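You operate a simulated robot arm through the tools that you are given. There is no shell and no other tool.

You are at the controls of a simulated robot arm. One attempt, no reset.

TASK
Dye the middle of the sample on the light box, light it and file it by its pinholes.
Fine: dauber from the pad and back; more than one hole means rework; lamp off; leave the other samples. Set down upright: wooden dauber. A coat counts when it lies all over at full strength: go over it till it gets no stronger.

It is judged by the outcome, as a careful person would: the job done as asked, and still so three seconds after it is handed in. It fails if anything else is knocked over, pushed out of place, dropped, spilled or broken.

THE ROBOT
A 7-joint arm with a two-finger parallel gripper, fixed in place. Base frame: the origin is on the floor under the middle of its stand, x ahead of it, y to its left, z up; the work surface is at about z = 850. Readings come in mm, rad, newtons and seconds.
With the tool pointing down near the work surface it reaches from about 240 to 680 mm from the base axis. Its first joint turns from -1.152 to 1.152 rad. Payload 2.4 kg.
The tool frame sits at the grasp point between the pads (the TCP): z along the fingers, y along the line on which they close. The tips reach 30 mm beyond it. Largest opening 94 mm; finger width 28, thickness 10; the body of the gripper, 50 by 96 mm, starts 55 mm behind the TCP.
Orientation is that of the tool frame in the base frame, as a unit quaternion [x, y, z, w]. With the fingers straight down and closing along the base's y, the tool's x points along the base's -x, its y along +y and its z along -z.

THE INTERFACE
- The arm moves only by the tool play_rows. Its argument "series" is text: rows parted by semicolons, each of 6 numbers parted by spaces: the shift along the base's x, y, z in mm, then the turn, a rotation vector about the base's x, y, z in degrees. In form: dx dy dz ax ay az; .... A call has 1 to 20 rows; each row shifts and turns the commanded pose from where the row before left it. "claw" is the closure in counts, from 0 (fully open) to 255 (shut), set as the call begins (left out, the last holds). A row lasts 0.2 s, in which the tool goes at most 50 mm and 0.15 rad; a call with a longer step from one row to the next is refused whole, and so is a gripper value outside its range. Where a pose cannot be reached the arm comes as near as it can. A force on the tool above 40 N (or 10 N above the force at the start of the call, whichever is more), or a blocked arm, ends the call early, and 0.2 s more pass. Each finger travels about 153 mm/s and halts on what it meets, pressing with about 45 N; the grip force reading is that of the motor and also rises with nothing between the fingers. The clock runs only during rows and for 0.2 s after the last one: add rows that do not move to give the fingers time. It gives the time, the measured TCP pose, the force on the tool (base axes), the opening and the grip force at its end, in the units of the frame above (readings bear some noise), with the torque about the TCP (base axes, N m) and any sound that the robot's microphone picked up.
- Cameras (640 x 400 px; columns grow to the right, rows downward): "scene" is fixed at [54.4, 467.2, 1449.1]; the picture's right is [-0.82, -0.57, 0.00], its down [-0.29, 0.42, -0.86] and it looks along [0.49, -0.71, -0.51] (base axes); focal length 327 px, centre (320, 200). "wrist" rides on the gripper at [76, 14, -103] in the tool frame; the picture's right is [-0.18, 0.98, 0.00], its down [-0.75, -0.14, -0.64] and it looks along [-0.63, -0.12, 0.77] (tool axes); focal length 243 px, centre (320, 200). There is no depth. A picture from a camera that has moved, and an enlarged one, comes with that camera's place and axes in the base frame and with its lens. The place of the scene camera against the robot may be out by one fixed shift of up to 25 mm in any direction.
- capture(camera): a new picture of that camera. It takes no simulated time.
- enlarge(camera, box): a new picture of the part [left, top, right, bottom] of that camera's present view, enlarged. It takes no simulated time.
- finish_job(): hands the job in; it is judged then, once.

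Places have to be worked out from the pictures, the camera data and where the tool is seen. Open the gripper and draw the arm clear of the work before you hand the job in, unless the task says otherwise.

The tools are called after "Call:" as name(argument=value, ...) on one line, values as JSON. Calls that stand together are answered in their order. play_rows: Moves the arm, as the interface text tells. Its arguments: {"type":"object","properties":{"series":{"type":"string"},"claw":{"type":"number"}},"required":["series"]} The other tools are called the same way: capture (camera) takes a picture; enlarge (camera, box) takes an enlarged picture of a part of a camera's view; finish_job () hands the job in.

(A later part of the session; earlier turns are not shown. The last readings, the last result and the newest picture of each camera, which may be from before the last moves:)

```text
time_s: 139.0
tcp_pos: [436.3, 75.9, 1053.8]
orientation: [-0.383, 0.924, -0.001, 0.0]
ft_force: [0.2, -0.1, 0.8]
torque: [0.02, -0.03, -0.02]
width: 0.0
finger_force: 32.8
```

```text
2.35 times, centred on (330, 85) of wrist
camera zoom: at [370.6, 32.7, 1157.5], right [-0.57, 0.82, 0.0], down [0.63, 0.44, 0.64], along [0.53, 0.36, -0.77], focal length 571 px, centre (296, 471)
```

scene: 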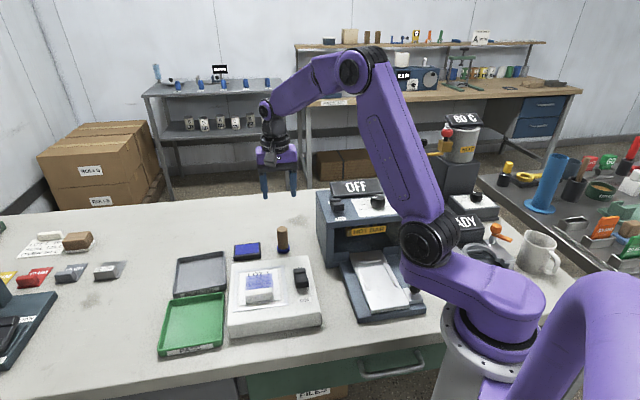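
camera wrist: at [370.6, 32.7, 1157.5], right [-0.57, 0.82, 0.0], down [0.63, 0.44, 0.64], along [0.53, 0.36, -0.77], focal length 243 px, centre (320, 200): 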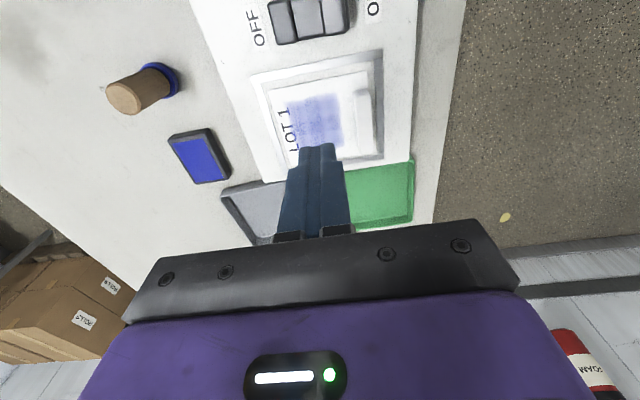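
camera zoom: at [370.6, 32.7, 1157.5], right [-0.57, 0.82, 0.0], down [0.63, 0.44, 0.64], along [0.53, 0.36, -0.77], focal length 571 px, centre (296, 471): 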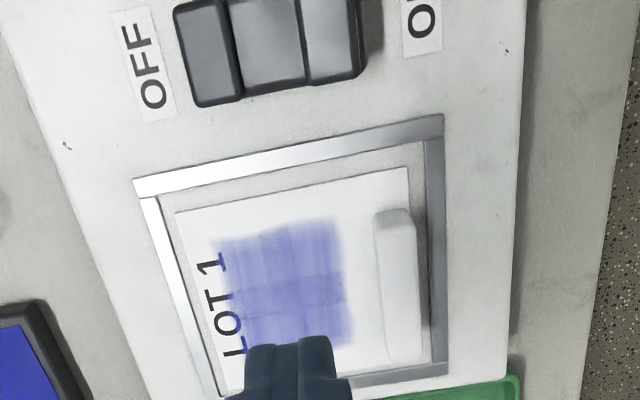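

In this light the coat appears as even, lightly overlapping patches. I shift 30 mm so the fingers don't hide it, for a close check of evenness.

Call:
play_rows(series="22 22 -20 0 0 0; 10 10 -20 0 0 0; 0 0 0 0 0 0", claw=255)

Call:
enlarge(camera="wrist", box=[230, 20, 390, 140])

Call:
enlarge(camera="scene", box=[235, 265, 290, 305])

```text
time_s: 139.8
tcp_pos: [466.6, 108.6, 1012.1]
orientation: [-0.382, 0.924, -0.001, -0.001]
ft_force: [0.4, -0.2, -0.2]
torque: [-0.02, 0.0, 0.03]
width: 0.0
finger_force: 33.1
```

```text
3.33 times, centred on (310, 80) of wrist
camera zoom: at [402.6, 65.1, 1116.4], right [-0.56, 0.83, 0.0], down [0.63, 0.43, 0.64], along [0.53, 0.36, -0.77], focal length 809 px, centre (353, 600)
```

zoom: 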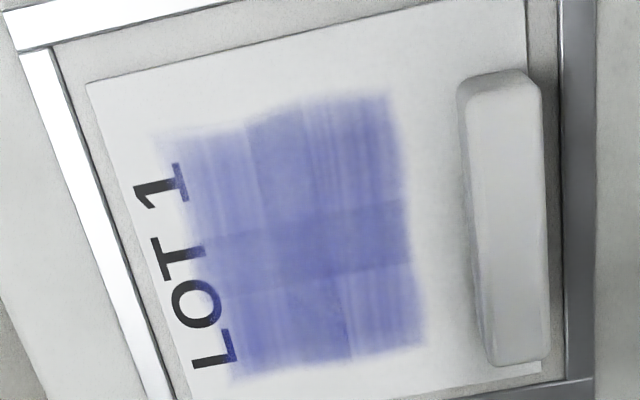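

```text
10.00 times, centred on (262, 285) of scene
camera zoom: at [54.4, 467.2, 1449.1], right [-0.82, -0.57, 0.0], down [-0.29, 0.42, -0.86], along [0.49, -0.71, -0.51], focal length 3273 px, centre (895, -650)
```

zoom: 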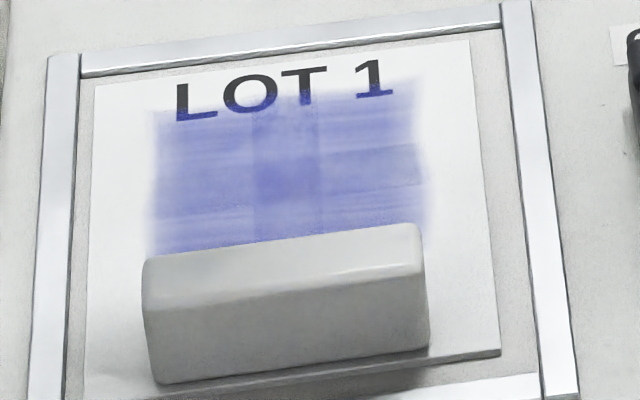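

Unshadowed, the label-side patch near the switch looks slightly lighter than the rest, so I will do one more inked round and compare with this picture. I go back above the dauber with open fingers.

Call:
play_rows(series="5.6 -15.4 5 0 0 -7.5; 5.6 -15.4 5 0 0 -7.5; 5.6 -15.4 5 0 0 -7.5; 5.6 -15.4 5 0 0 -7.5; 5.6 -15.4 5 0 0 -7.5; 5.6 -15.4 5 0 0 -7.5; 5.6 -15.4 5 0 0 -7.5; 5.6 -15.4 0 0 0 -7.5; 5.6 -15.4 0 0 0 -7.5; 5.6 -15.4 0 0 0 -7.5; 5.6 -15.4 0 0 0 -7.5; 5.8 -16 0 0 0 -7.5; 0 0 0 0 0 0", claw=0)

Call:
enlarge(camera="wrist", box=[220, 0, 460, 180])

```text
time_s: 142.6
tcp_pos: [537.5, -78.1, 1049.9]
orientation: [0.384, 0.923, -0.001, -0.001]
ft_force: [0.0, -0.1, -0.4]
torque: [0.02, 0.02, -0.01]
width: 93.8
finger_force: 0.0
```

```text
2.22 times, centred on (340, 90) of wrist
camera zoom: at [493.2, -14.0, 1152.3], right [0.83, 0.56, 0.0], down [0.43, -0.63, 0.64], along [0.36, -0.53, -0.77], focal length 539 px, centre (276, 444)
```

zoom: 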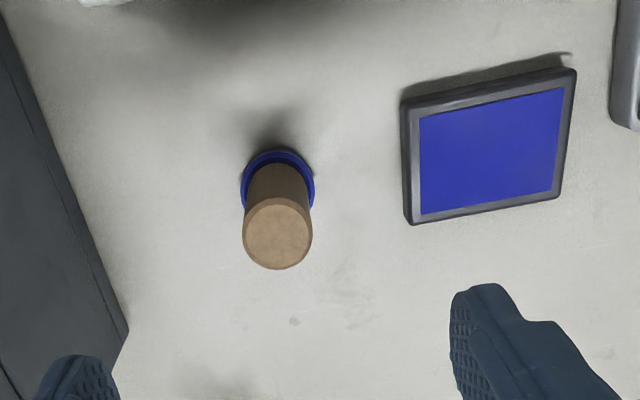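

The dauber sits right below as before. I descend to TCP z ≈ 909 and grip it.

Call:
play_rows(series="0 0 -40 0 0 0; 0 0 -40 0 0 0; 0 0 -35 0 0 0; 0 0 -18 0 0 0; 0 0 -7 0 0 0; 0 0 0 0 0 0", claw=0)

Call:
play_rows(series="0 0 0 0 0 0; 0 0 0 0 0 0; 0 0 0 0 0 0; 0 0 0 0 0 0", claw=255)

```text
time_s: 144.0
tcp_pos: [538.3, -77.0, 909.4]
orientation: [0.383, 0.924, -0.002, -0.001]
ft_force: [0.0, -0.2, -0.2]
torque: [-0.01, 0.03, -0.01]
width: 93.8
finger_force: 0.0
```

```text
time_s: 145.0
tcp_pos: [537.2, -78.6, 910.1]
orientation: [0.384, 0.923, -0.002, -0.002]
ft_force: [-0.3, 0.6, -0.5]
torque: [0.0, 0.0, 0.02]
width: 28.9
finger_force: 44.8
```

Gripped (28.9 mm). I lift it, carry it over the pad and lower to just above contact.

Call:
play_rows(series="0 0 10 0 0 0; 0 0 35 0 0 0; 23 24.4 0 0 0 0; 23 24.4 0 0 0 0; 23.1 24.3 0 0 0 0; 0 0 -15 0 0 0; 0 0 -5 0 0 0; 0 0 -3 0 0 0; 0 0 0 0 0 0", claw=255)

```text
time_s: 147.0
tcp_pos: [605.7, -3.3, 931.4]
orientation: [0.384, 0.923, -0.002, -0.001]
ft_force: [0.2, 0.2, -0.9]
torque: [-0.02, 0.0, 0.02]
width: 29.0
finger_force: 44.9
```

No contact yet at z ≈ 931.8; I go down in 1 mm steps.

Call:
play_rows(series="0 0 -1 0 0 0; 0 0 -1 0 0 0; 0 0 0 0 0 0", claw=255)

```text
time_s: 147.8
tcp_pos: [605.3, -4.5, 929.8]
orientation: [0.383, 0.924, -0.002, -0.002]
ft_force: [0.6, -0.1, 0.1]
torque: [0.04, 0.0, -0.02]
width: 29.1
finger_force: 44.7
```

Still free at 929.8; one more millimetre and a half.

Call:
play_rows(series="0 0 -0.8 0 0 0; 0 0 -0.7 0 0 0; 0 0 0 0 0 0", claw=255)

```text
time_s: 148.6
tcp_pos: [605.5, -3.4, 927.2]
orientation: [0.384, 0.923, -0.001, 0.0]
ft_force: [-0.3, 0.1, -1.2]
torque: [0.02, -0.01, 0.01]
width: 29.3
finger_force: 45.4
```

Still no contact at 928.3; I continue in small steps.

Call:
play_rows(series="0 0 -0.8 0 0 0; 0 0 -0.7 0 0 0; 0 0 0 0 0 0", claw=255)

```text
time_s: 149.4
tcp_pos: [605.7, -4.6, 928.3]
orientation: [0.383, 0.924, -0.002, 0.0]
ft_force: [-2.7, 0.0, 10.3]
torque: [0.1, 0.12, 0.0]
width: 29.0
finger_force: 45.4
```

10 N on the pad. I hold for about two seconds, then carry it to the label-side strip and lower to just above the sheet.

Call:
play_rows(series="0 0 0 0 0 0; 0 0 0 0 0 0; 0 0 0 0 0 0; 0 0 0 0 0 0; 0 0 0 0 0 0; 0 0 0 0 0 0; 0 0 0 0 0 0; 0 0 2.2 0 0 0; 0 0 20 0 0 0; 0 0 40 0 0 0; 0 0 10 0 0 0; -33.5 21.5 0 0 0 0; -33.5 21.5 0 0 0 0; -33.5 21.5 0 0 0 0; -33.3 21.5 0 0 0 0; 0 0 -20 0 0 0; 0 0 -15 0 0 0; 0 0 -5 0 0 0; 0 0 0 0 0 0", claw=255)

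```text
time_s: 153.4
tcp_pos: [472.5, 81.7, 957.4]
orientation: [0.383, 0.924, -0.001, -0.001]
ft_force: [0.2, 0.0, -1.3]
torque: [0.0, -0.02, 0.01]
width: 28.9
finger_force: 45.0
```

Free at 959; I lower 2 mm more in steps.

Call:
play_rows(series="0 0 -1 0 0 0; 0 0 -0.8 0 0 0; 0 0 0 0 0 0", claw=255)

```text
time_s: 154.2
tcp_pos: [472.3, 82.3, 957.4]
orientation: [0.383, 0.924, -0.001, 0.0]
ft_force: [-0.8, 0.3, 11.6]
torque: [0.02, 0.02, 0.01]
width: 29.0
finger_force: 43.9
```

11.6 N. I stroke the label-side strip with wide, slower strokes.

Call:
play_rows(series="-3.2 -3.2 0.1 0 0 0; -3.2 -3.2 0 0 0 0; -3.2 -3.2 0 0 0 0; -3.2 -3.2 0 0 0 0; 3.2 3.2 0 0 0 0; 3.2 3.2 0 0 0 0; 3.2 3.2 0 0 0 0; 3.2 3.2 0 0 0 0; 3.2 3.2 0 0 0 0; 3.2 3.2 0 0 0 0; 3.2 3.2 0 0 0 0; 3.2 3.2 0 0 0 0; -3.2 -3.2 0 0 0 0; -3.2 -3.2 0 0 0 0; -3.2 -3.2 0 0 0 0; -3.2 -3.2 0 0 0 0; 0 0 0 0 0 0", claw=255)

```text
time_s: 157.8
tcp_pos: [471.4, 81.4, 955.8]
orientation: [0.384, 0.923, -0.001, -0.001]
ft_force: [2.9, 2.3, 7.8]
torque: [0.19, -0.14, -0.03]
width: 29.0
finger_force: 44.9
```

Clean stroke (8 N at the end). I repeat it once more on this strip with a shade more pressure.

Call:
play_rows(series="-3.2 -3.2 -0.2 0 0 0; -3.2 -3.2 0 0 0 0; -3.2 -3.2 0 0 0 0; -3.2 -3.2 0 0 0 0; 3.2 3.2 0 0 0 0; 3.2 3.2 0 0 0 0; 3.2 3.2 0 0 0 0; 3.2 3.2 0 0 0 0; 3.2 3.2 0 0 0 0; 3.2 3.2 0 0 0 0; 3.2 3.2 0 0 0 0; 3.2 3.2 0 0 0 0; -3.2 -3.2 0 0 0 0; -3.2 -3.2 0 0 0 0; -3.2 -3.2 0 0 0 0; -3.2 -3.2 0 0 0 0; 0 0 0 0 0 0", claw=255)

```text
time_s: 161.4
tcp_pos: [471.4, 81.7, 957.8]
orientation: [0.383, 0.924, -0.002, -0.002]
ft_force: [2.3, 2.6, 7.7]
torque: [0.18, -0.17, 0.0]
width: 29.2
finger_force: 45.2
```

Now the middle strip (U ≈ 8).

Call:
play_rows(series="0 0 4 0 0 0; -9.9 9.9 0 0 0 0; 0 0 -4 0 0 0; -3.2 -3.2 0 0 0 0; -3.2 -3.2 0 0 0 0; -3.2 -3.2 0 0 0 0; -3.2 -3.2 0 0 0 0; 3.2 3.2 0 0 0 0; 3.2 3.2 0 0 0 0; 3.2 3.2 0 0 0 0; 3.2 3.2 0 0 0 0; 3.2 3.2 0 0 0 0; 3.2 3.2 0 0 0 0; 3.2 3.2 0 0 0 0; 3.2 3.2 0 0 0 0; -3.2 -3.2 0 0 0 0; -3.2 -3.2 0 0 0 0; -3.2 -3.2 0 0 0 0; -3.2 -3.2 0 0 0 0; 0 0 0 0 0 0", claw=255)

```text
time_s: 165.6
tcp_pos: [462.6, 91.8, 956.2]
orientation: [0.383, 0.924, -0.001, -0.002]
ft_force: [1.6, 2.3, 5.6]
torque: [0.19, -0.07, -0.03]
width: 29.0
finger_force: 45.2
```

Good. Next the tab-side strip (U ≈ -7), a little deeper.

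Call:
play_rows(series="0 0 4 0 0 0; -10.6 10.6 0 0 0 0; 0 0 -4.2 0 0 0; -3.2 -3.2 0 0 0 0; -3.2 -3.2 0 0 0 0; -3.2 -3.2 0 0 0 0; -3.2 -3.2 0 0 0 0; 3.2 3.2 0 0 0 0; 3.2 3.2 0 0 0 0; 3.2 3.2 0 0 0 0; 3.2 3.2 0 0 0 0; 3.2 3.2 0 0 0 0; 3.2 3.2 0 0 0 0; 3.2 3.2 0 0 0 0; 3.2 3.2 0 0 0 0; -3.2 -3.2 0 0 0 0; -3.2 -3.2 0 0 0 0; -3.2 -3.2 0 0 0 0; -3.2 -3.2 0 0 0 0; 0 0 0 0 0 0", claw=255)

```text
time_s: 169.8
tcp_pos: [450.9, 102.6, 956.6]
orientation: [0.383, 0.924, -0.002, -0.002]
ft_force: [3.1, 2.7, 11.8]
torque: [0.21, -0.22, 0.0]
width: 29.1
finger_force: 45.1
```

I lift off and carry the dauber above its place, then compare the coat unshadowed in the scene view.

Call:
play_rows(series="0 0 3 0 0 0; 0 0 15 0 0 0; 0 0 40 0 0 0; 21.3 -35 0 0 0 0; 21.3 -35 0 0 0 0; 21.3 -35 0 0 0 0; 21.3 -35 0 0 0 0; 0 -39.6 0 0 0 0; 0 0 0 0 0 0", claw=255)

Call:
enlarge(camera="scene", box=[235, 265, 290, 305])

Call:
capture(camera="scene")

```text
time_s: 171.8
tcp_pos: [533.4, -78.3, 1015.4]
orientation: [0.384, 0.923, -0.002, -0.002]
ft_force: [0.8, -0.1, -1.4]
torque: [0.0, -0.02, -0.02]
width: 29.1
finger_force: 45.2
```

```text
10.00 times, centred on (262, 285) of scene
camera zoom: at [54.4, 467.2, 1449.1], right [-0.82, -0.57, 0.0], down [-0.29, 0.42, -0.86], along [0.49, -0.71, -0.51], focal length 3273 px, centre (895, -650)
```

zoom: 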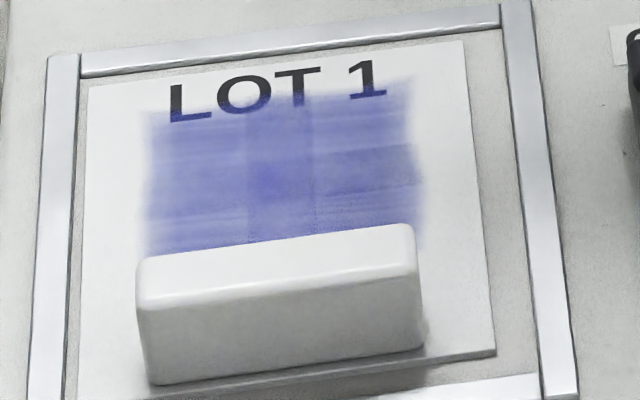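

```text
taken
```

scene: 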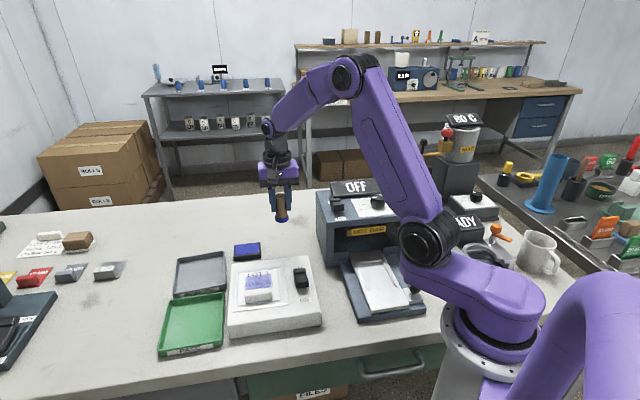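

The coat seems a little deeper than before in equal light, so it may still be gaining. I do another inked round and then compare from this same pose.

Call:
play_rows(series="23 24.4 0 0 0 0; 23 24.4 0 0 0 0; 23.1 24.3 0 0 0 0; 0 0 -40 0 0 0; 0 0 -35 0 0 0; 0 0 -8 0 0 0; 0 0 -3 0 0 0; 0 0 -1.2 0 0 0; 0 0 0 0 0 0", claw=255)

```text
time_s: 173.8
tcp_pos: [606.5, -6.3, 926.8]
orientation: [0.383, 0.924, -0.002, -0.002]
ft_force: [-0.2, -1.1, 1.1]
torque: [-0.02, 0.0, -0.01]
width: 29.0
finger_force: 45.0
```

Just touching; I press 0.9 mm deeper and hold for two seconds.

Call:
play_rows(series="0 0 -0.9 0 0 0; 0 0 0 0 0 0; 0 0 0 0 0 0; 0 0 0 0 0 0; 0 0 0 0 0 0; 0 0 0 0 0 0; 0 0 0 0 0 0; 0 0 0 0 0 0; 0 0 0 0 0 0; 0 0 0 0 0 0", claw=255)

```text
time_s: 176.0
tcp_pos: [606.0, -3.6, 926.0]
orientation: [0.384, 0.923, -0.002, -0.001]
ft_force: [1.1, -1.8, 17.9]
torque: [-0.02, -0.12, 0.0]
width: 29.0
finger_force: 45.5
```

18 N inked. I return to the label-side strip, re-centred for the sheet's small shift, and lower to just above contact.

Call:
play_rows(series="0 0 2.2 0 0 0; 0 0 20 0 0 0; 0 0 40 0 0 0; 0 0 10 0 0 0; -33.1 21.8 0 0 0 0; -33.1 21.8 0 0 0 0; -33.1 21.9 0 0 0 0; -33.1 21.9 0 0 0 0; 0 0 -20 0 0 0; 0 0 -15 0 0 0; 0 0 -5 0 0 0; 0 0 -1 0 0 0; 0 0 -0.8 0 0 0; 0 0 0 0 0 0", claw=255)

```text
time_s: 179.0
tcp_pos: [472.9, 82.0, 956.3]
orientation: [0.384, 0.924, -0.001, -0.002]
ft_force: [-3.1, -1.0, 11.6]
torque: [-0.03, 0.16, -0.02]
width: 29.0
finger_force: 45.5
```

11.6 N contact. Strokes over the label-side strip.

Call:
play_rows(series="-3.2 -3.2 0.1 0 0 0; -3.2 -3.2 0 0 0 0; -3.2 -3.2 0 0 0 0; -3.2 -3.2 0 0 0 0; 3.2 3.2 0 0 0 0; 3.2 3.2 0 0 0 0; 3.2 3.2 0 0 0 0; 3.2 3.2 0 0 0 0; 3.2 3.2 0 0 0 0; 3.2 3.2 0 0 0 0; 3.2 3.2 0 0 0 0; 3.2 3.2 0 0 0 0; -3.2 -3.2 0 0 0 0; -3.2 -3.2 0 0 0 0; -3.2 -3.2 0 0 0 0; -3.2 -3.2 0 0 0 0; 0 0 0 0 0 0", claw=255)

Call:
play_rows(series="-3.2 -3.2 -0.1 0 0 0; -3.2 -3.2 0 0 0 0; -3.2 -3.2 0 0 0 0; -3.2 -3.2 0 0 0 0; 3.2 3.2 0 0 0 0; 3.2 3.2 0 0 0 0; 3.2 3.2 0 0 0 0; 3.2 3.2 0 0 0 0; 3.2 3.2 0 0 0 0; 3.2 3.2 0 0 0 0; 3.2 3.2 0 0 0 0; 3.2 3.2 0 0 0 0; -3.2 -3.2 0 0 0 0; -3.2 -3.2 0 0 0 0; -3.2 -3.2 0 0 0 0; -3.2 -3.2 0 0 0 0; 0 0 0 0 0 0", claw=255)

```text
time_s: 182.6
tcp_pos: [473.7, 83.2, 956.0]
orientation: [0.383, 0.924, -0.001, -0.001]
ft_force: [2.7, 3.5, 11.4]
torque: [0.25, -0.2, -0.02]
width: 28.6
finger_force: 44.7
```

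```text
time_s: 186.2
tcp_pos: [474.1, 83.0, 955.5]
orientation: [0.384, 0.923, -0.001, -0.001]
ft_force: [0.6, 0.3, 0.9]
torque: [0.04, -0.07, -0.01]
width: 29.2
finger_force: 44.5
```

Contact has faded to about 1 N, so I press 0.8 mm deeper for the middle strip.

Call:
play_rows(series="0 0 4 0 0 0; -9.9 9.9 0 0 0 0; 0 0 -4.8 0 0 0; -3.2 -3.2 0 0 0 0; -3.2 -3.2 0 0 0 0; -3.2 -3.2 0 0 0 0; -3.2 -3.2 0 0 0 0; 3.2 3.2 0 0 0 0; 3.2 3.2 0 0 0 0; 3.2 3.2 0 0 0 0; 3.2 3.2 0 0 0 0; 3.2 3.2 0 0 0 0; 3.2 3.2 0 0 0 0; 3.2 3.2 0 0 0 0; 3.2 3.2 0 0 0 0; -3.2 -3.2 0 0 0 0; -3.2 -3.2 0 0 0 0; -3.2 -3.2 0 0 0 0; -3.2 -3.2 0 0 0 0; 0 0 0 0 0 0", claw=255)

Call:
play_rows(series="0 0 4 0 0 0; -10.6 10.6 0 0 0 0; 0 0 -4.1 0 0 0; -3.2 -3.2 0 0 0 0; -3.2 -3.2 0 0 0 0; -3.2 -3.2 0 0 0 0; -3.2 -3.2 0 0 0 0; 3.2 3.2 0 0 0 0; 3.2 3.2 0 0 0 0; 3.2 3.2 0 0 0 0; 3.2 3.2 0 0 0 0; 3.2 3.2 0 0 0 0; 3.2 3.2 0 0 0 0; 3.2 3.2 0 0 0 0; 3.2 3.2 0 0 0 0; -3.2 -3.2 0 0 0 0; -3.2 -3.2 0 0 0 0; -3.2 -3.2 0 0 0 0; -3.2 -3.2 0 0 0 0; 0 0 0 0 0 0", claw=255)

```text
time_s: 190.4
tcp_pos: [463.1, 93.5, 956.5]
orientation: [0.383, 0.924, -0.001, 0.0]
ft_force: [0.7, 2.8, 8.2]
torque: [0.16, -0.14, -0.02]
width: 29.0
finger_force: 44.2
```

```text
time_s: 194.6
tcp_pos: [452.2, 104.6, 957.5]
orientation: [0.384, 0.923, -0.002, -0.001]
ft_force: [3.3, 4.8, 12.2]
torque: [0.22, -0.2, 0.02]
width: 28.7
finger_force: 44.8
```

Both strips done with steady contact. I lift and go to the same comparison pose as before.

Call:
play_rows(series="0 0 3 0 0 0; 0 0 15 0 0 0; 0 0 40.6 0 0 0; 21 -35.4 0 0 0 0; 21 -35.4 0 0 0 0; 21 -35.4 0 0 0 0; 20.8 -35.4 0 0 0 0; 0 -39.4 0 0 0 0; 0 0 0 0 0 0", claw=255)

Call:
enlarge(camera="scene", box=[235, 265, 290, 305])

```text
time_s: 196.6
tcp_pos: [536.2, -78.5, 1014.3]
orientation: [0.383, 0.924, -0.001, -0.001]
ft_force: [0.6, 0.7, -1.0]
torque: [0.02, 0.0, 0.0]
width: 29.0
finger_force: 44.8
```

```text
10.00 times, centred on (262, 285) of scene
camera zoom: at [54.4, 467.2, 1449.1], right [-0.82, -0.57, 0.0], down [-0.29, 0.42, -0.86], along [0.49, -0.71, -0.51], focal length 3273 px, centre (895, -650)
```

zoom: 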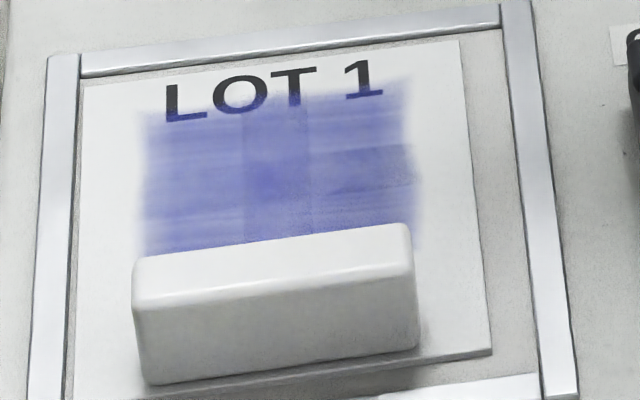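

No stronger than the last picture, so the coat is at full strength. I lower the dauber at its old place, stopping just above the table.

Call:
play_rows(series="0 0 -45 0 0 0; 0 0 -40 0 0 0; 0 0 -12 0 0 0; 0 0 -5 0 0 0; 0 0 -1 0 0 0; 0 0 -1 0 0 0; 0 0 0 0 0 0", claw=255)

```text
time_s: 198.2
tcp_pos: [537.1, -78.2, 909.3]
orientation: [0.384, 0.923, -0.002, -0.002]
ft_force: [-0.3, 0.3, -0.7]
torque: [0.0, 0.01, 0.03]
width: 28.9
finger_force: 44.8
```

Still free at 910.9 commanded; I lower in 0.7 mm steps.

Call:
play_rows(series="0 0 -0.7 0 0 0; 0 0 -0.7 0 0 0; 0 0 0 0 0 0", claw=255)

```text
time_s: 199.0
tcp_pos: [536.3, -77.1, 907.9]
orientation: [0.383, 0.924, -0.001, -0.002]
ft_force: [-0.1, 0.4, -0.2]
torque: [0.02, -0.01, 0.01]
width: 28.8
finger_force: 45.5
```

Not touching yet; I continue down a little.

Call:
play_rows(series="0 0 -0.7 0 0 0; 0 0 -0.7 0 0 0; 0 0 0 0 0 0", claw=255)

```text
time_s: 199.8
tcp_pos: [536.5, -78.6, 908.5]
orientation: [0.384, 0.923, -0.002, -0.001]
ft_force: [-4.7, 1.1, 16.2]
torque: [0.11, 0.23, 0.01]
width: 29.1
finger_force: 44.6
```

Seated with 16 N. I ease up slightly and open the fingers.

Call:
play_rows(series="0 0 0.4 0 0 0; 0 0 0 0 0 0", claw=255)

Call:
play_rows(series="0 0 0 0 0 0; 0 0 0 0 0 0; 0 0 0 0 0 0", claw=90)

Call:
capture(camera="wrist")

Call:
enlarge(camera="scene", box=[230, 190, 340, 270])

```text
time_s: 200.4
tcp_pos: [535.7, -77.7, 908.1]
orientation: [0.383, 0.924, -0.002, -0.001]
ft_force: [-2.5, 0.9, 15.4]
torque: [0.13, 0.12, -0.01]
width: 29.0
finger_force: 45.1
```

```text
time_s: 201.2
tcp_pos: [536.8, -77.8, 908.0]
orientation: [0.384, 0.923, -0.002, -0.001]
ft_force: [-0.1, 0.7, 0.1]
torque: [-0.01, 0.0, -0.01]
width: 60.9
finger_force: 0.0
```

```text
taken
camera wrist: at [492.5, -13.5, 1011.5], right [0.83, 0.56, 0.0], down [0.43, -0.63, 0.64], along [0.36, -0.53, -0.77], focal length 243 px, centre (320, 200)
```

wrist: 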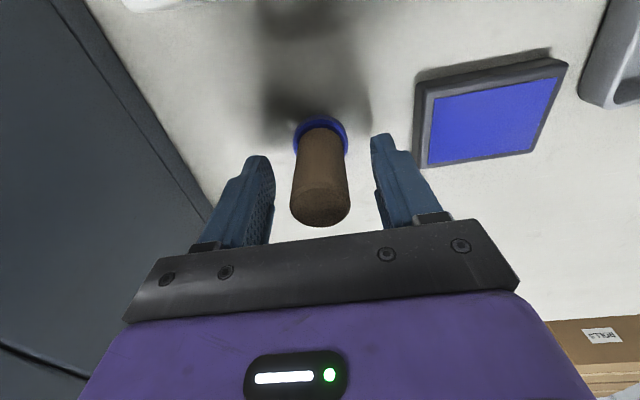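

```text
5.00 times, centred on (285, 230) of scene
camera zoom: at [54.4, 467.2, 1449.1], right [-0.82, -0.57, 0.0], down [-0.29, 0.42, -0.86], along [0.49, -0.71, -0.51], focal length 1636 px, centre (495, 50)
```

zoom: 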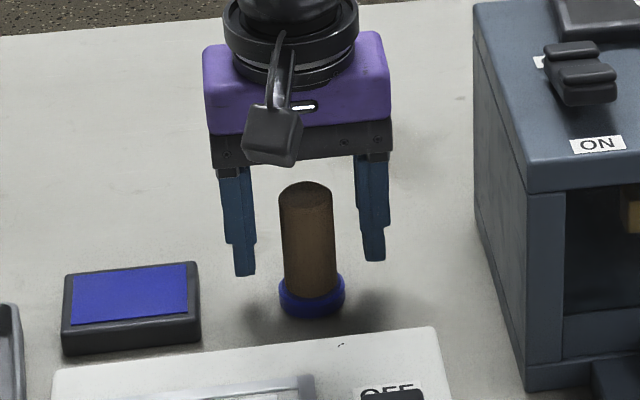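

The dauber stands free at its place. I rise, close the fingers and go above the rocker with the tool turned by 90°.

Call:
play_rows(series="0 0 26 0 0 0; 0 0 40 0 0 0; 0 0 40 0 0 0; 0 0 40 0 0 0; 0 0 0 0 0 0", claw=90)

Call:
play_rows(series="-12.6 9 0 0 0 7.5; -12.6 9 0 0 0 7.5; -12.6 9 0 0 0 7.5; -12.6 9 0 0 0 7.5; -12.6 9 0 0 0 7.5; -12.6 9 0 0 0 7.5; -12.6 9 0 0 0 7.5; -12.6 9 0 0 0 7.5; -12.6 9 0 0 0 7.5; -12.6 9 0 0 0 7.5; -12.6 9 0 0 0 7.5; -12.1 8.8 0 0 0 7.5; 0 0 0 0 0 0", claw=255)

Call:
capture(camera="wrist")

Call:
capture(camera="scene")

```text
time_s: 202.4
tcp_pos: [536.7, -78.4, 1055.2]
orientation: [0.384, 0.923, -0.001, -0.002]
ft_force: [0.4, 0.4, -0.7]
torque: [-0.01, 0.0, -0.01]
width: 61.0
finger_force: 0.1
```

```text
time_s: 205.2
tcp_pos: [385.9, 30.4, 1053.6]
orientation: [-0.383, 0.924, -0.002, -0.001]
ft_force: [0.2, -1.4, 0.6]
torque: [0.01, 0.01, 0.0]
width: 0.0
finger_force: 33.0
```

```text
taken
camera wrist: at [321.3, -12.6, 1157.1], right [-0.57, 0.82, 0.0], down [0.63, 0.44, 0.64], along [0.53, 0.36, -0.77], focal length 243 px, centre (320, 200)
```

wrist: 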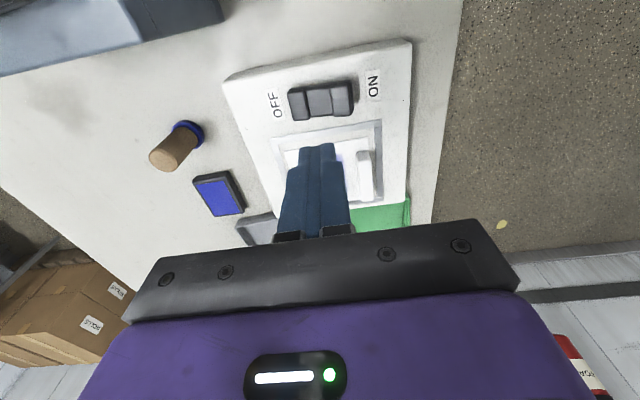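

```text
taken
```

scene: 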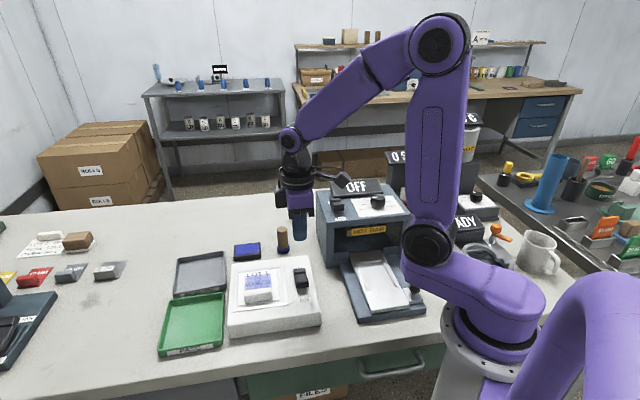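

The rocker is right below. I enlarge it to find the ON end exactly.

Call:
enlarge(camera="wrist", box=[260, 60, 400, 140])

Call:
enlarge(camera="scene", box=[280, 250, 330, 310])

```text
4.57 times, centred on (330, 100) of wrist
camera zoom: at [321.3, -12.6, 1157.1], right [-0.57, 0.82, 0.0], down [0.63, 0.44, 0.64], along [0.53, 0.36, -0.77], focal length 1109 px, centre (274, 657)
```

zoom: 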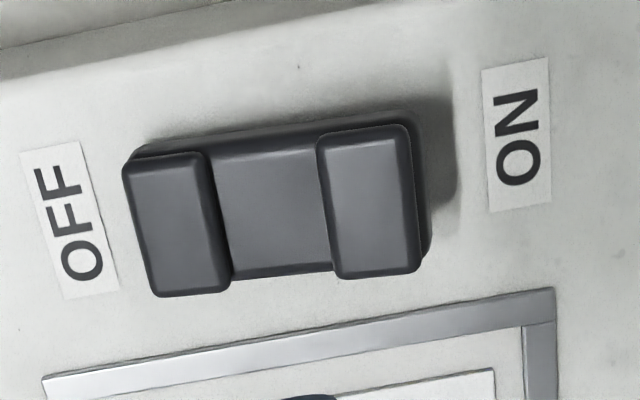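

```text
6.67 times, centred on (305, 280) of scene
camera zoom: at [54.4, 467.2, 1449.1], right [-0.82, -0.57, 0.0], down [-0.29, 0.42, -0.86], along [0.49, -0.71, -0.51], focal length 2182 px, centre (420, -333)
```

zoom: 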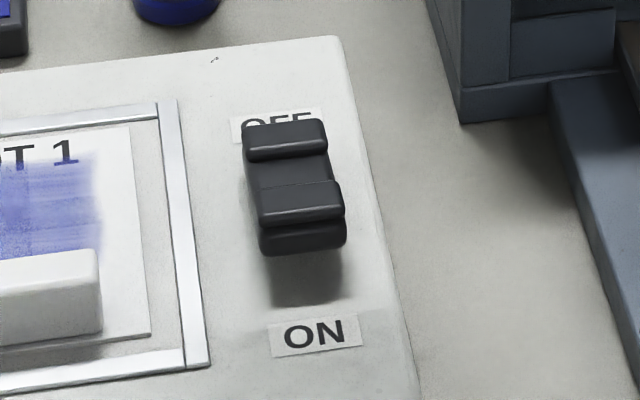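

By triangulation the ON ridge is near (370, 46) with its top at z ≈ 919. I move the closed fingertips above it and descend to about 9 mm over it.

Call:
play_rows(series="-17 17.3 0 0 0 0; 0 0 -45 0 0 0; 0 0 -40 0 0 0; 0 0 -11.5 0 0 0; 0 0 0 0 0 0", claw=255)

Call:
enlarge(camera="scene", box=[250, 220, 350, 320])

Call:
capture(camera="wrist")

```text
time_s: 206.4
tcp_pos: [369.5, 46.4, 957.0]
orientation: [-0.382, 0.924, -0.002, 0.0]
ft_force: [-0.1, 0.5, -0.3]
torque: [0.01, 0.02, -0.01]
width: 0.0
finger_force: 33.6
```

```text
4.00 times, centred on (300, 270) of scene
camera zoom: at [54.4, 467.2, 1449.1], right [-0.82, -0.57, 0.0], down [-0.29, 0.42, -0.86], along [0.49, -0.71, -0.51], focal length 1309 px, centre (400, -80)
```

zoom: 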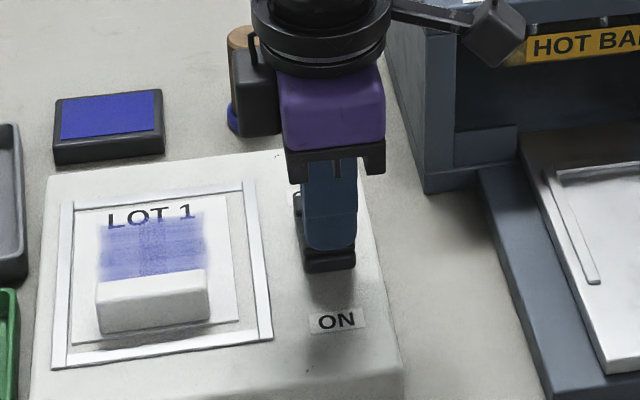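

```text
taken
camera wrist: at [305.1, 3.5, 1060.9], right [-0.56, 0.83, 0.0], down [0.63, 0.43, 0.64], along [0.53, 0.36, -0.77], focal length 243 px, centre (320, 200)
```

wrist: 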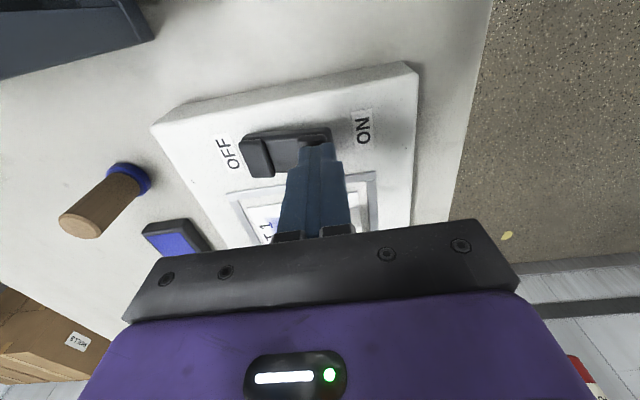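

The tips hang over the ON end. I push down in small steps, watching force and sound.

Call:
play_rows(series="0 0 -3 0 0 0; 0 0 -3 0 0 0; 0 0 -2 0 0 0; 0 0 0 0 0 0", claw=255)

```text
time_s: 207.4
tcp_pos: [369.6, 47.9, 948.7]
orientation: [-0.382, 0.924, -0.002, 0.0]
ft_force: [0.5, 0.0, -0.7]
torque: [0.02, -0.02, -0.02]
width: 0.2
finger_force: 33.2
```

No contact yet at z ≈ 949; I continue down.

Call:
play_rows(series="0 0 -2 0 0 0; 0 0 -2 0 0 0; 0 0 -1 0 0 0; 0 0 0 0 0 0", claw=255)

Call:
enlarge(camera="scene", box=[220, 230, 340, 330])

```text
time_s: 208.1
tcp_pos: [368.1, 49.6, 945.8]
orientation: [-0.383, 0.924, -0.001, -0.001]
ft_force: [-6.1, 2.0, 19.5]
torque: [-0.04, 0.03, -0.06]
width: 0.0
finger_force: 32.6
stopped in row 3: the force on the tool passed its limit at 46 N (the readings are from after the stop); the commanded pose is now the measured one
```

```text
4.00 times, centred on (280, 280) of scene
camera zoom: at [54.0, 467.2, 1449.1], right [-0.82, -0.57, 0.0], down [-0.29, 0.42, -0.86], along [0.49, -0.71, -0.51], focal length 1309 px, centre (480, -120)
```

zoom: 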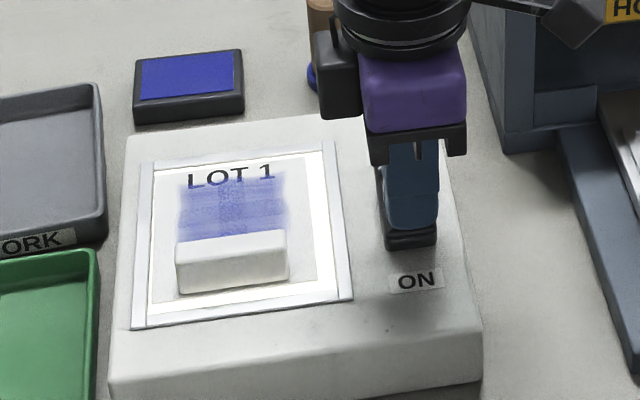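

The lamp has come on. I lift off the rocker and move to look straight at the lit sheet.

Call:
play_rows(series="0 0 5 0 0 0; 0 0 35 0 0 0; 0 0 30 0 0 0; 33 20 15 0 0 0; 33 20 0 0 0 0; 33 20 0 0 0 0; 0 0 0 0 0 0", claw=255)

Call:
capture(camera="wrist")

Call:
enlarge(camera="wrist", box=[230, 20, 390, 140])

Call:
enlarge(camera="scene", box=[235, 265, 290, 305])

```text
time_s: 209.7
tcp_pos: [470.1, 107.7, 1030.1]
orientation: [-0.383, 0.924, -0.001, -0.001]
ft_force: [0.4, 0.1, 0.5]
torque: [0.01, 0.0, 0.0]
width: 0.0
finger_force: 33.7
```

```text
taken
camera wrist: at [405.5, 65.2, 1134.1], right [-0.56, 0.83, 0.0], down [0.63, 0.44, 0.64], along [0.53, 0.36, -0.77], focal length 243 px, centre (320, 200)
```

wrist: 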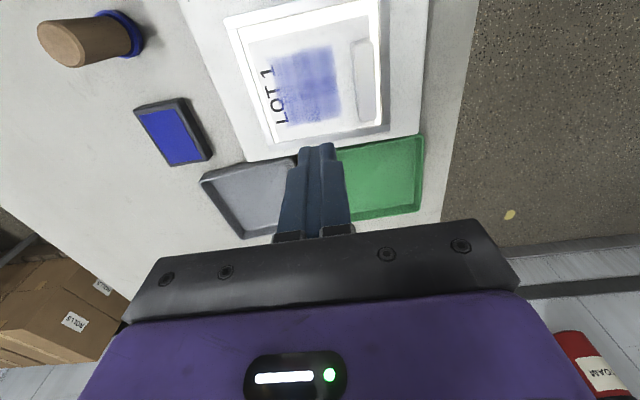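

```text
3.33 times, centred on (310, 80) of wrist
camera zoom: at [405.5, 65.2, 1134.1], right [-0.56, 0.83, 0.0], down [0.63, 0.44, 0.64], along [0.53, 0.36, -0.77], focal length 809 px, centre (353, 600)
```

zoom: 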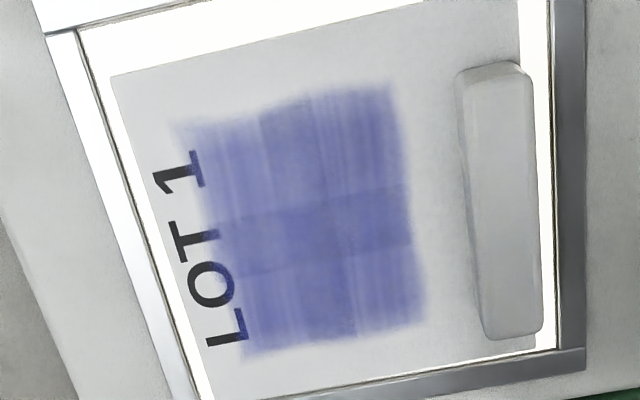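

```text
10.00 times, centred on (262, 285) of scene
camera zoom: at [54.4, 467.2, 1449.1], right [-0.82, -0.57, 0.0], down [-0.29, 0.42, -0.86], along [0.49, -0.71, -0.51], focal length 3273 px, centre (895, -650)
```

zoom: 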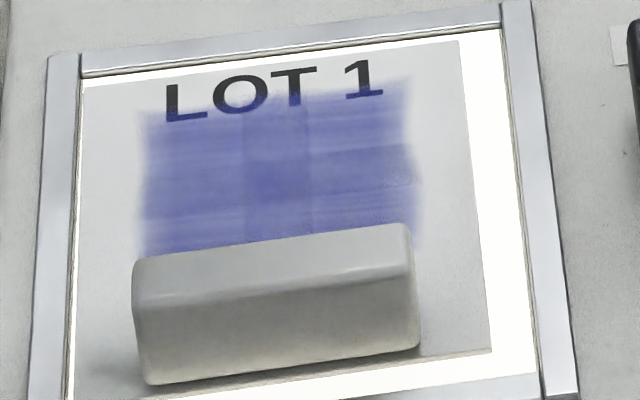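

No pinholes are obvious yet. I go closer with the camera and enlarge the dyed area strongly to look for bright dots.

Call:
enlarge(camera="wrist", box=[265, 35, 345, 95])

Call:
enlarge(camera="wrist", box=[265, 75, 345, 135])

Call:
enlarge(camera="scene", box=[245, 270, 280, 294])

```text
6.67 times, centred on (305, 65) of wrist
camera zoom: at [405.5, 65.2, 1134.1], right [-0.56, 0.83, 0.0], down [0.63, 0.44, 0.64], along [0.53, 0.36, -0.77], focal length 1618 px, centre (420, 1100)
```

zoom: 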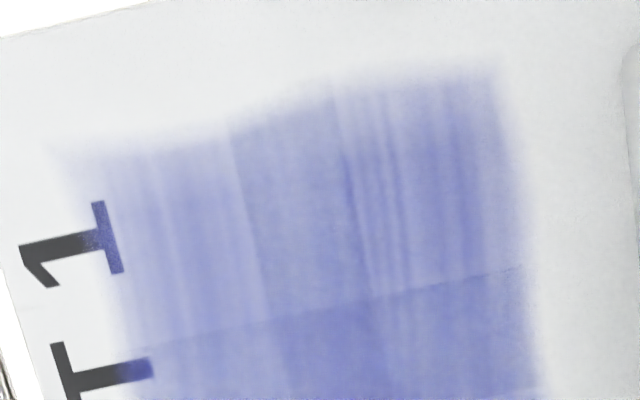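

```text
6.67 times, centred on (305, 105) of wrist
camera zoom: at [405.5, 65.2, 1134.1], right [-0.56, 0.83, 0.0], down [0.63, 0.44, 0.64], along [0.53, 0.36, -0.77], focal length 1618 px, centre (420, 833)
```

zoom: 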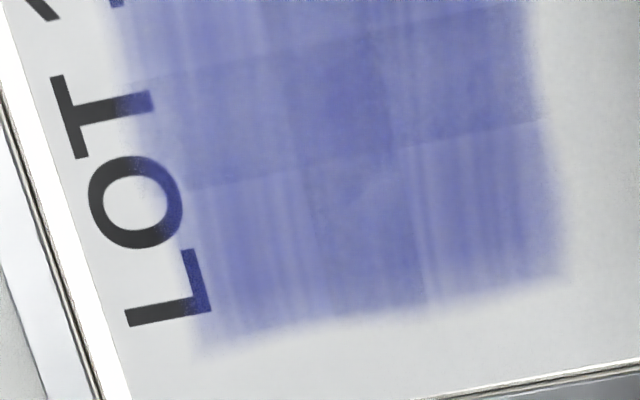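

```text
16.00 times, centred on (262, 282) of scene
camera zoom: at [54.4, 467.2, 1449.1], right [-0.82, -0.57, 0.0], down [-0.29, 0.42, -0.86], along [0.49, -0.71, -0.51], focal length 5236 px, centre (1240, -1112)
```

zoom: 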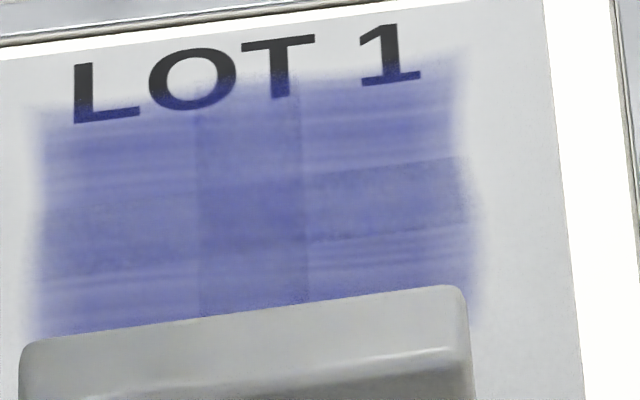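

I see no bright dots from here. I bring the camera closer (tips staying well above the sheet and clear of the tab) for a sharper look.

Call:
play_rows(series="6 4 -25 0 0 0; 6 4 -25 0 0 0; 0 0 -20 0 0 0; 0 0 0 0 0 0", claw=255)

Call:
capture(camera="wrist")

Call:
enlarge(camera="wrist", box=[230, 10, 390, 130])

```text
time_s: 210.7
tcp_pos: [479.5, 117.0, 960.3]
orientation: [-0.382, 0.924, -0.001, -0.001]
ft_force: [-0.3, -0.6, 0.0]
torque: [0.02, 0.0, 0.04]
width: 0.2
finger_force: 33.2
```

```text
taken
camera wrist: at [414.8, 73.5, 1063.8], right [-0.57, 0.82, 0.0], down [0.63, 0.44, 0.64], along [0.53, 0.36, -0.77], focal length 243 px, centre (320, 200)
```

wrist: 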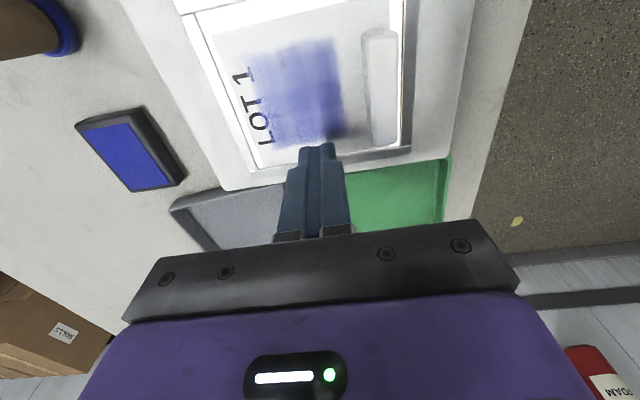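

```text
3.33 times, centred on (310, 70) of wrist
camera zoom: at [414.8, 73.5, 1063.8], right [-0.57, 0.82, 0.0], down [0.63, 0.44, 0.64], along [0.53, 0.36, -0.77], focal length 809 px, centre (353, 633)
```

zoom: 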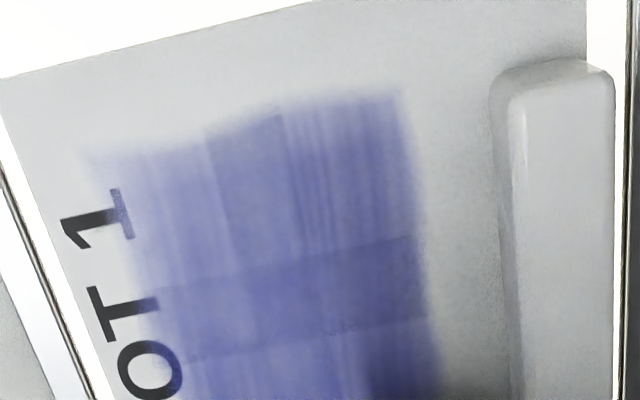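

The coat shows four foot-sized overlapping patches and no bright dots so far. I back up to the earlier pose and scan each quarter at high magnification.

Call:
play_rows(series="-3 -2 25 0 0 0; -3 -2 25 0 0 0; 10 8 10 0 0 0; 0 0 0 0 0 0", claw=255)

Call:
enlarge(camera="wrist", box=[270, 30, 315, 64])

Call:
enlarge(camera="wrist", box=[300, 30, 345, 64])

Call:
enlarge(camera="wrist", box=[270, 60, 315, 94])

Call:
enlarge(camera="wrist", box=[300, 60, 345, 94])

Call:
capture(camera="wrist")

```text
time_s: 211.7
tcp_pos: [484.0, 120.1, 1019.7]
orientation: [-0.382, 0.924, -0.001, -0.001]
ft_force: [0.3, -0.1, -0.2]
torque: [0.01, -0.01, 0.06]
width: 0.0
finger_force: 33.0
```

```text
11.76 times, centred on (292, 47) of wrist
camera zoom: at [419.1, 76.6, 1124.9], right [-0.56, 0.83, 0.0], down [0.63, 0.44, 0.64], along [0.53, 0.36, -0.77], focal length 2854 px, centre (644, 2000)
```

zoom: 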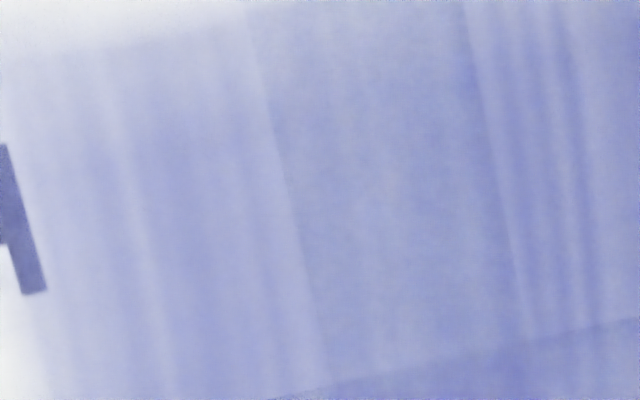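

```text
11.76 times, centred on (322, 47) of wrist
camera zoom: at [419.1, 76.6, 1124.9], right [-0.56, 0.83, 0.0], down [0.63, 0.44, 0.64], along [0.53, 0.36, -0.77], focal length 2854 px, centre (291, 2000)
```

zoom: 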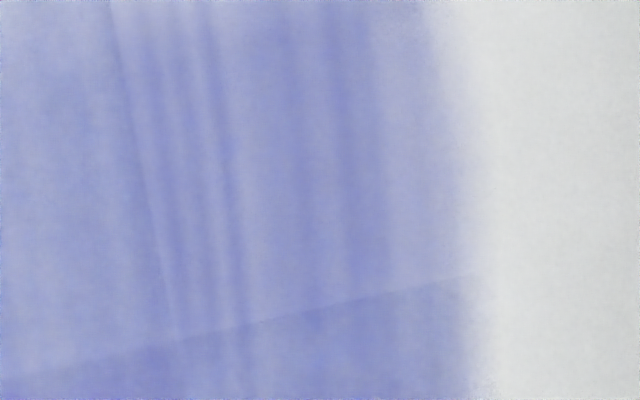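

```text
11.76 times, centred on (292, 77) of wrist
camera zoom: at [419.1, 76.6, 1124.9], right [-0.56, 0.83, 0.0], down [0.63, 0.44, 0.64], along [0.53, 0.36, -0.77], focal length 2854 px, centre (644, 1647)
```

zoom: 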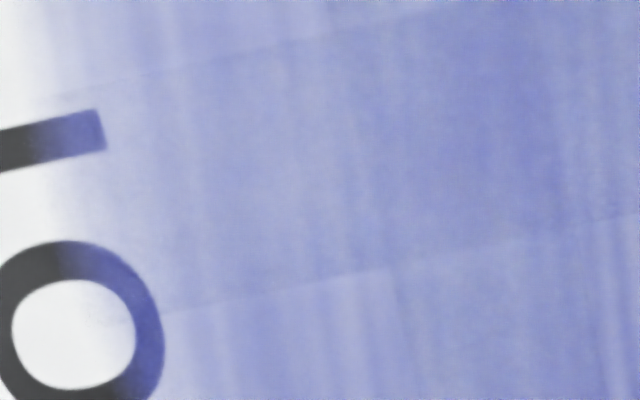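

```text
11.76 times, centred on (322, 77) of wrist
camera zoom: at [419.1, 76.6, 1124.9], right [-0.56, 0.83, 0.0], down [0.63, 0.44, 0.64], along [0.53, 0.36, -0.77], focal length 2854 px, centre (291, 1647)
```

zoom: 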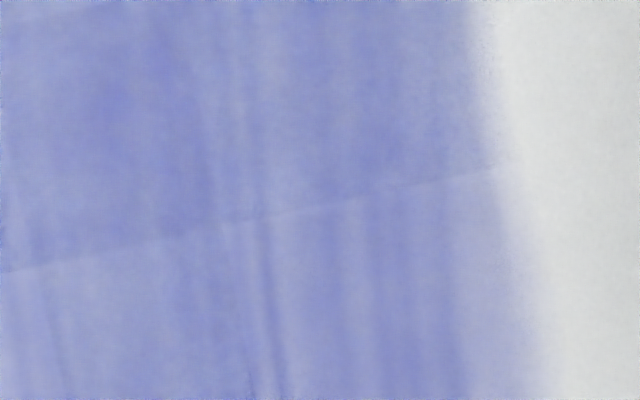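

```text
taken
camera wrist: at [419.1, 76.6, 1124.9], right [-0.56, 0.83, 0.0], down [0.63, 0.44, 0.64], along [0.53, 0.36, -0.77], focal length 243 px, centre (320, 200)
```

wrist: 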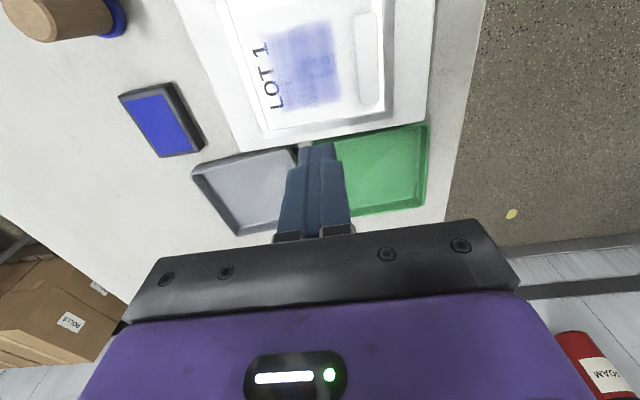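

Still no dots, but the patches are translucent and the switch-side ones look lighter, so the coat may not yet be full everywhere. I will go over it again with the lamp on so any change or pinhole shows; first I go back to the dauber.

Call:
play_rows(series="4.5 -16.6 5 0 0 -7.5; 4.5 -16.6 5 0 0 -7.5; 4.5 -16.6 5 0 0 -7.5; 4.5 -16.6 5 0 0 -7.5; 4.5 -16.6 5 0 0 -7.5; 4.5 -16.6 5 0 0 -7.5; 4.5 -16.6 0 0 0 -7.5; 4.5 -16.6 0 0 0 -7.5; 4.5 -16.6 0 0 0 -7.5; 4.5 -16.6 0 0 0 -7.5; 4.5 -16.6 0 0 0 -7.5; 4 -16.9 0 0 0 -7.5; 0 0 0 0 0 0", claw=0)

Call:
enlarge(camera="wrist", box=[220, 0, 460, 180])

Call:
enlarge(camera="scene", box=[235, 265, 290, 305])

```text
time_s: 214.5
tcp_pos: [537.4, -79.2, 1049.7]
orientation: [0.384, 0.923, 0.0, -0.001]
ft_force: [0.5, 0.1, -0.3]
torque: [-0.01, -0.01, -0.01]
width: 93.9
finger_force: 0.1
```

```text
2.22 times, centred on (340, 90) of wrist
camera zoom: at [493.0, -14.4, 1154.1], right [0.83, 0.56, 0.0], down [0.43, -0.63, 0.64], along [0.36, -0.53, -0.77], focal length 539 px, centre (276, 444)
```

zoom: 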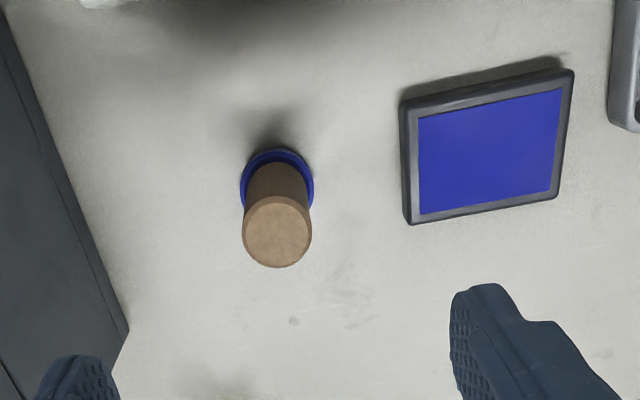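

```text
10.00 times, centred on (262, 285) of scene
camera zoom: at [54.4, 467.2, 1449.1], right [-0.82, -0.57, 0.0], down [-0.29, 0.42, -0.86], along [0.49, -0.71, -0.51], focal length 3273 px, centre (895, -650)
```

zoom: 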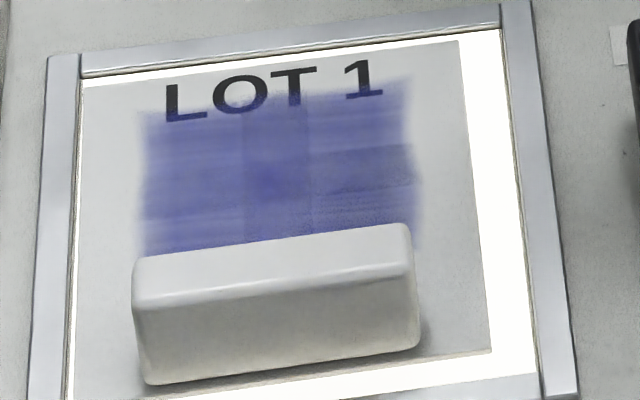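

The dauber sits as before. I descend and grip it again.

Call:
play_rows(series="0 0 -40 0 0 0; 0 0 -40 0 0 0; 0 0 -35 0 0 0; 0 0 -18 0 0 0; 0 0 -8.5 0 0 0; 0 0 0 0 0 0", claw=0)

Call:
play_rows(series="0 0 0 0 0 0; 0 0 0 0 0 0; 0 0 0 0 0 0; 0 0 0 0 0 0", claw=255)

```text
time_s: 215.9
tcp_pos: [537.7, -78.9, 909.7]
orientation: [0.383, 0.924, -0.001, -0.001]
ft_force: [-0.2, 0.7, -0.1]
torque: [0.03, -0.04, 0.0]
width: 94.0
finger_force: 0.0
```

```text
time_s: 216.9
tcp_pos: [537.4, -78.4, 908.4]
orientation: [0.383, 0.924, 0.0, -0.002]
ft_force: [-0.2, -0.4, 0.6]
torque: [0.01, 0.01, 0.02]
width: 28.9
finger_force: 45.1
```

Gripped. To the pad: lift, move over and lower to near contact.

Call:
play_rows(series="0 0 10 0 0 0; 0 0 35 0 0 0; 23 24.4 0 0 0 0; 23 24.4 0 0 0 0; 23.2 24.4 0 0 0 0; 0 0 -18 0 0 0; 0 0 -6 0 0 0; 0 0 -2 0 0 0; 0 0 -1 0 0 0; 0 0 0 0 0 0", claw=255)

```text
time_s: 219.1
tcp_pos: [606.2, -4.1, 926.0]
orientation: [0.383, 0.924, 0.0, -0.002]
ft_force: [-0.5, 1.0, 4.1]
torque: [0.12, 0.04, 0.03]
width: 28.9
finger_force: 45.4
```

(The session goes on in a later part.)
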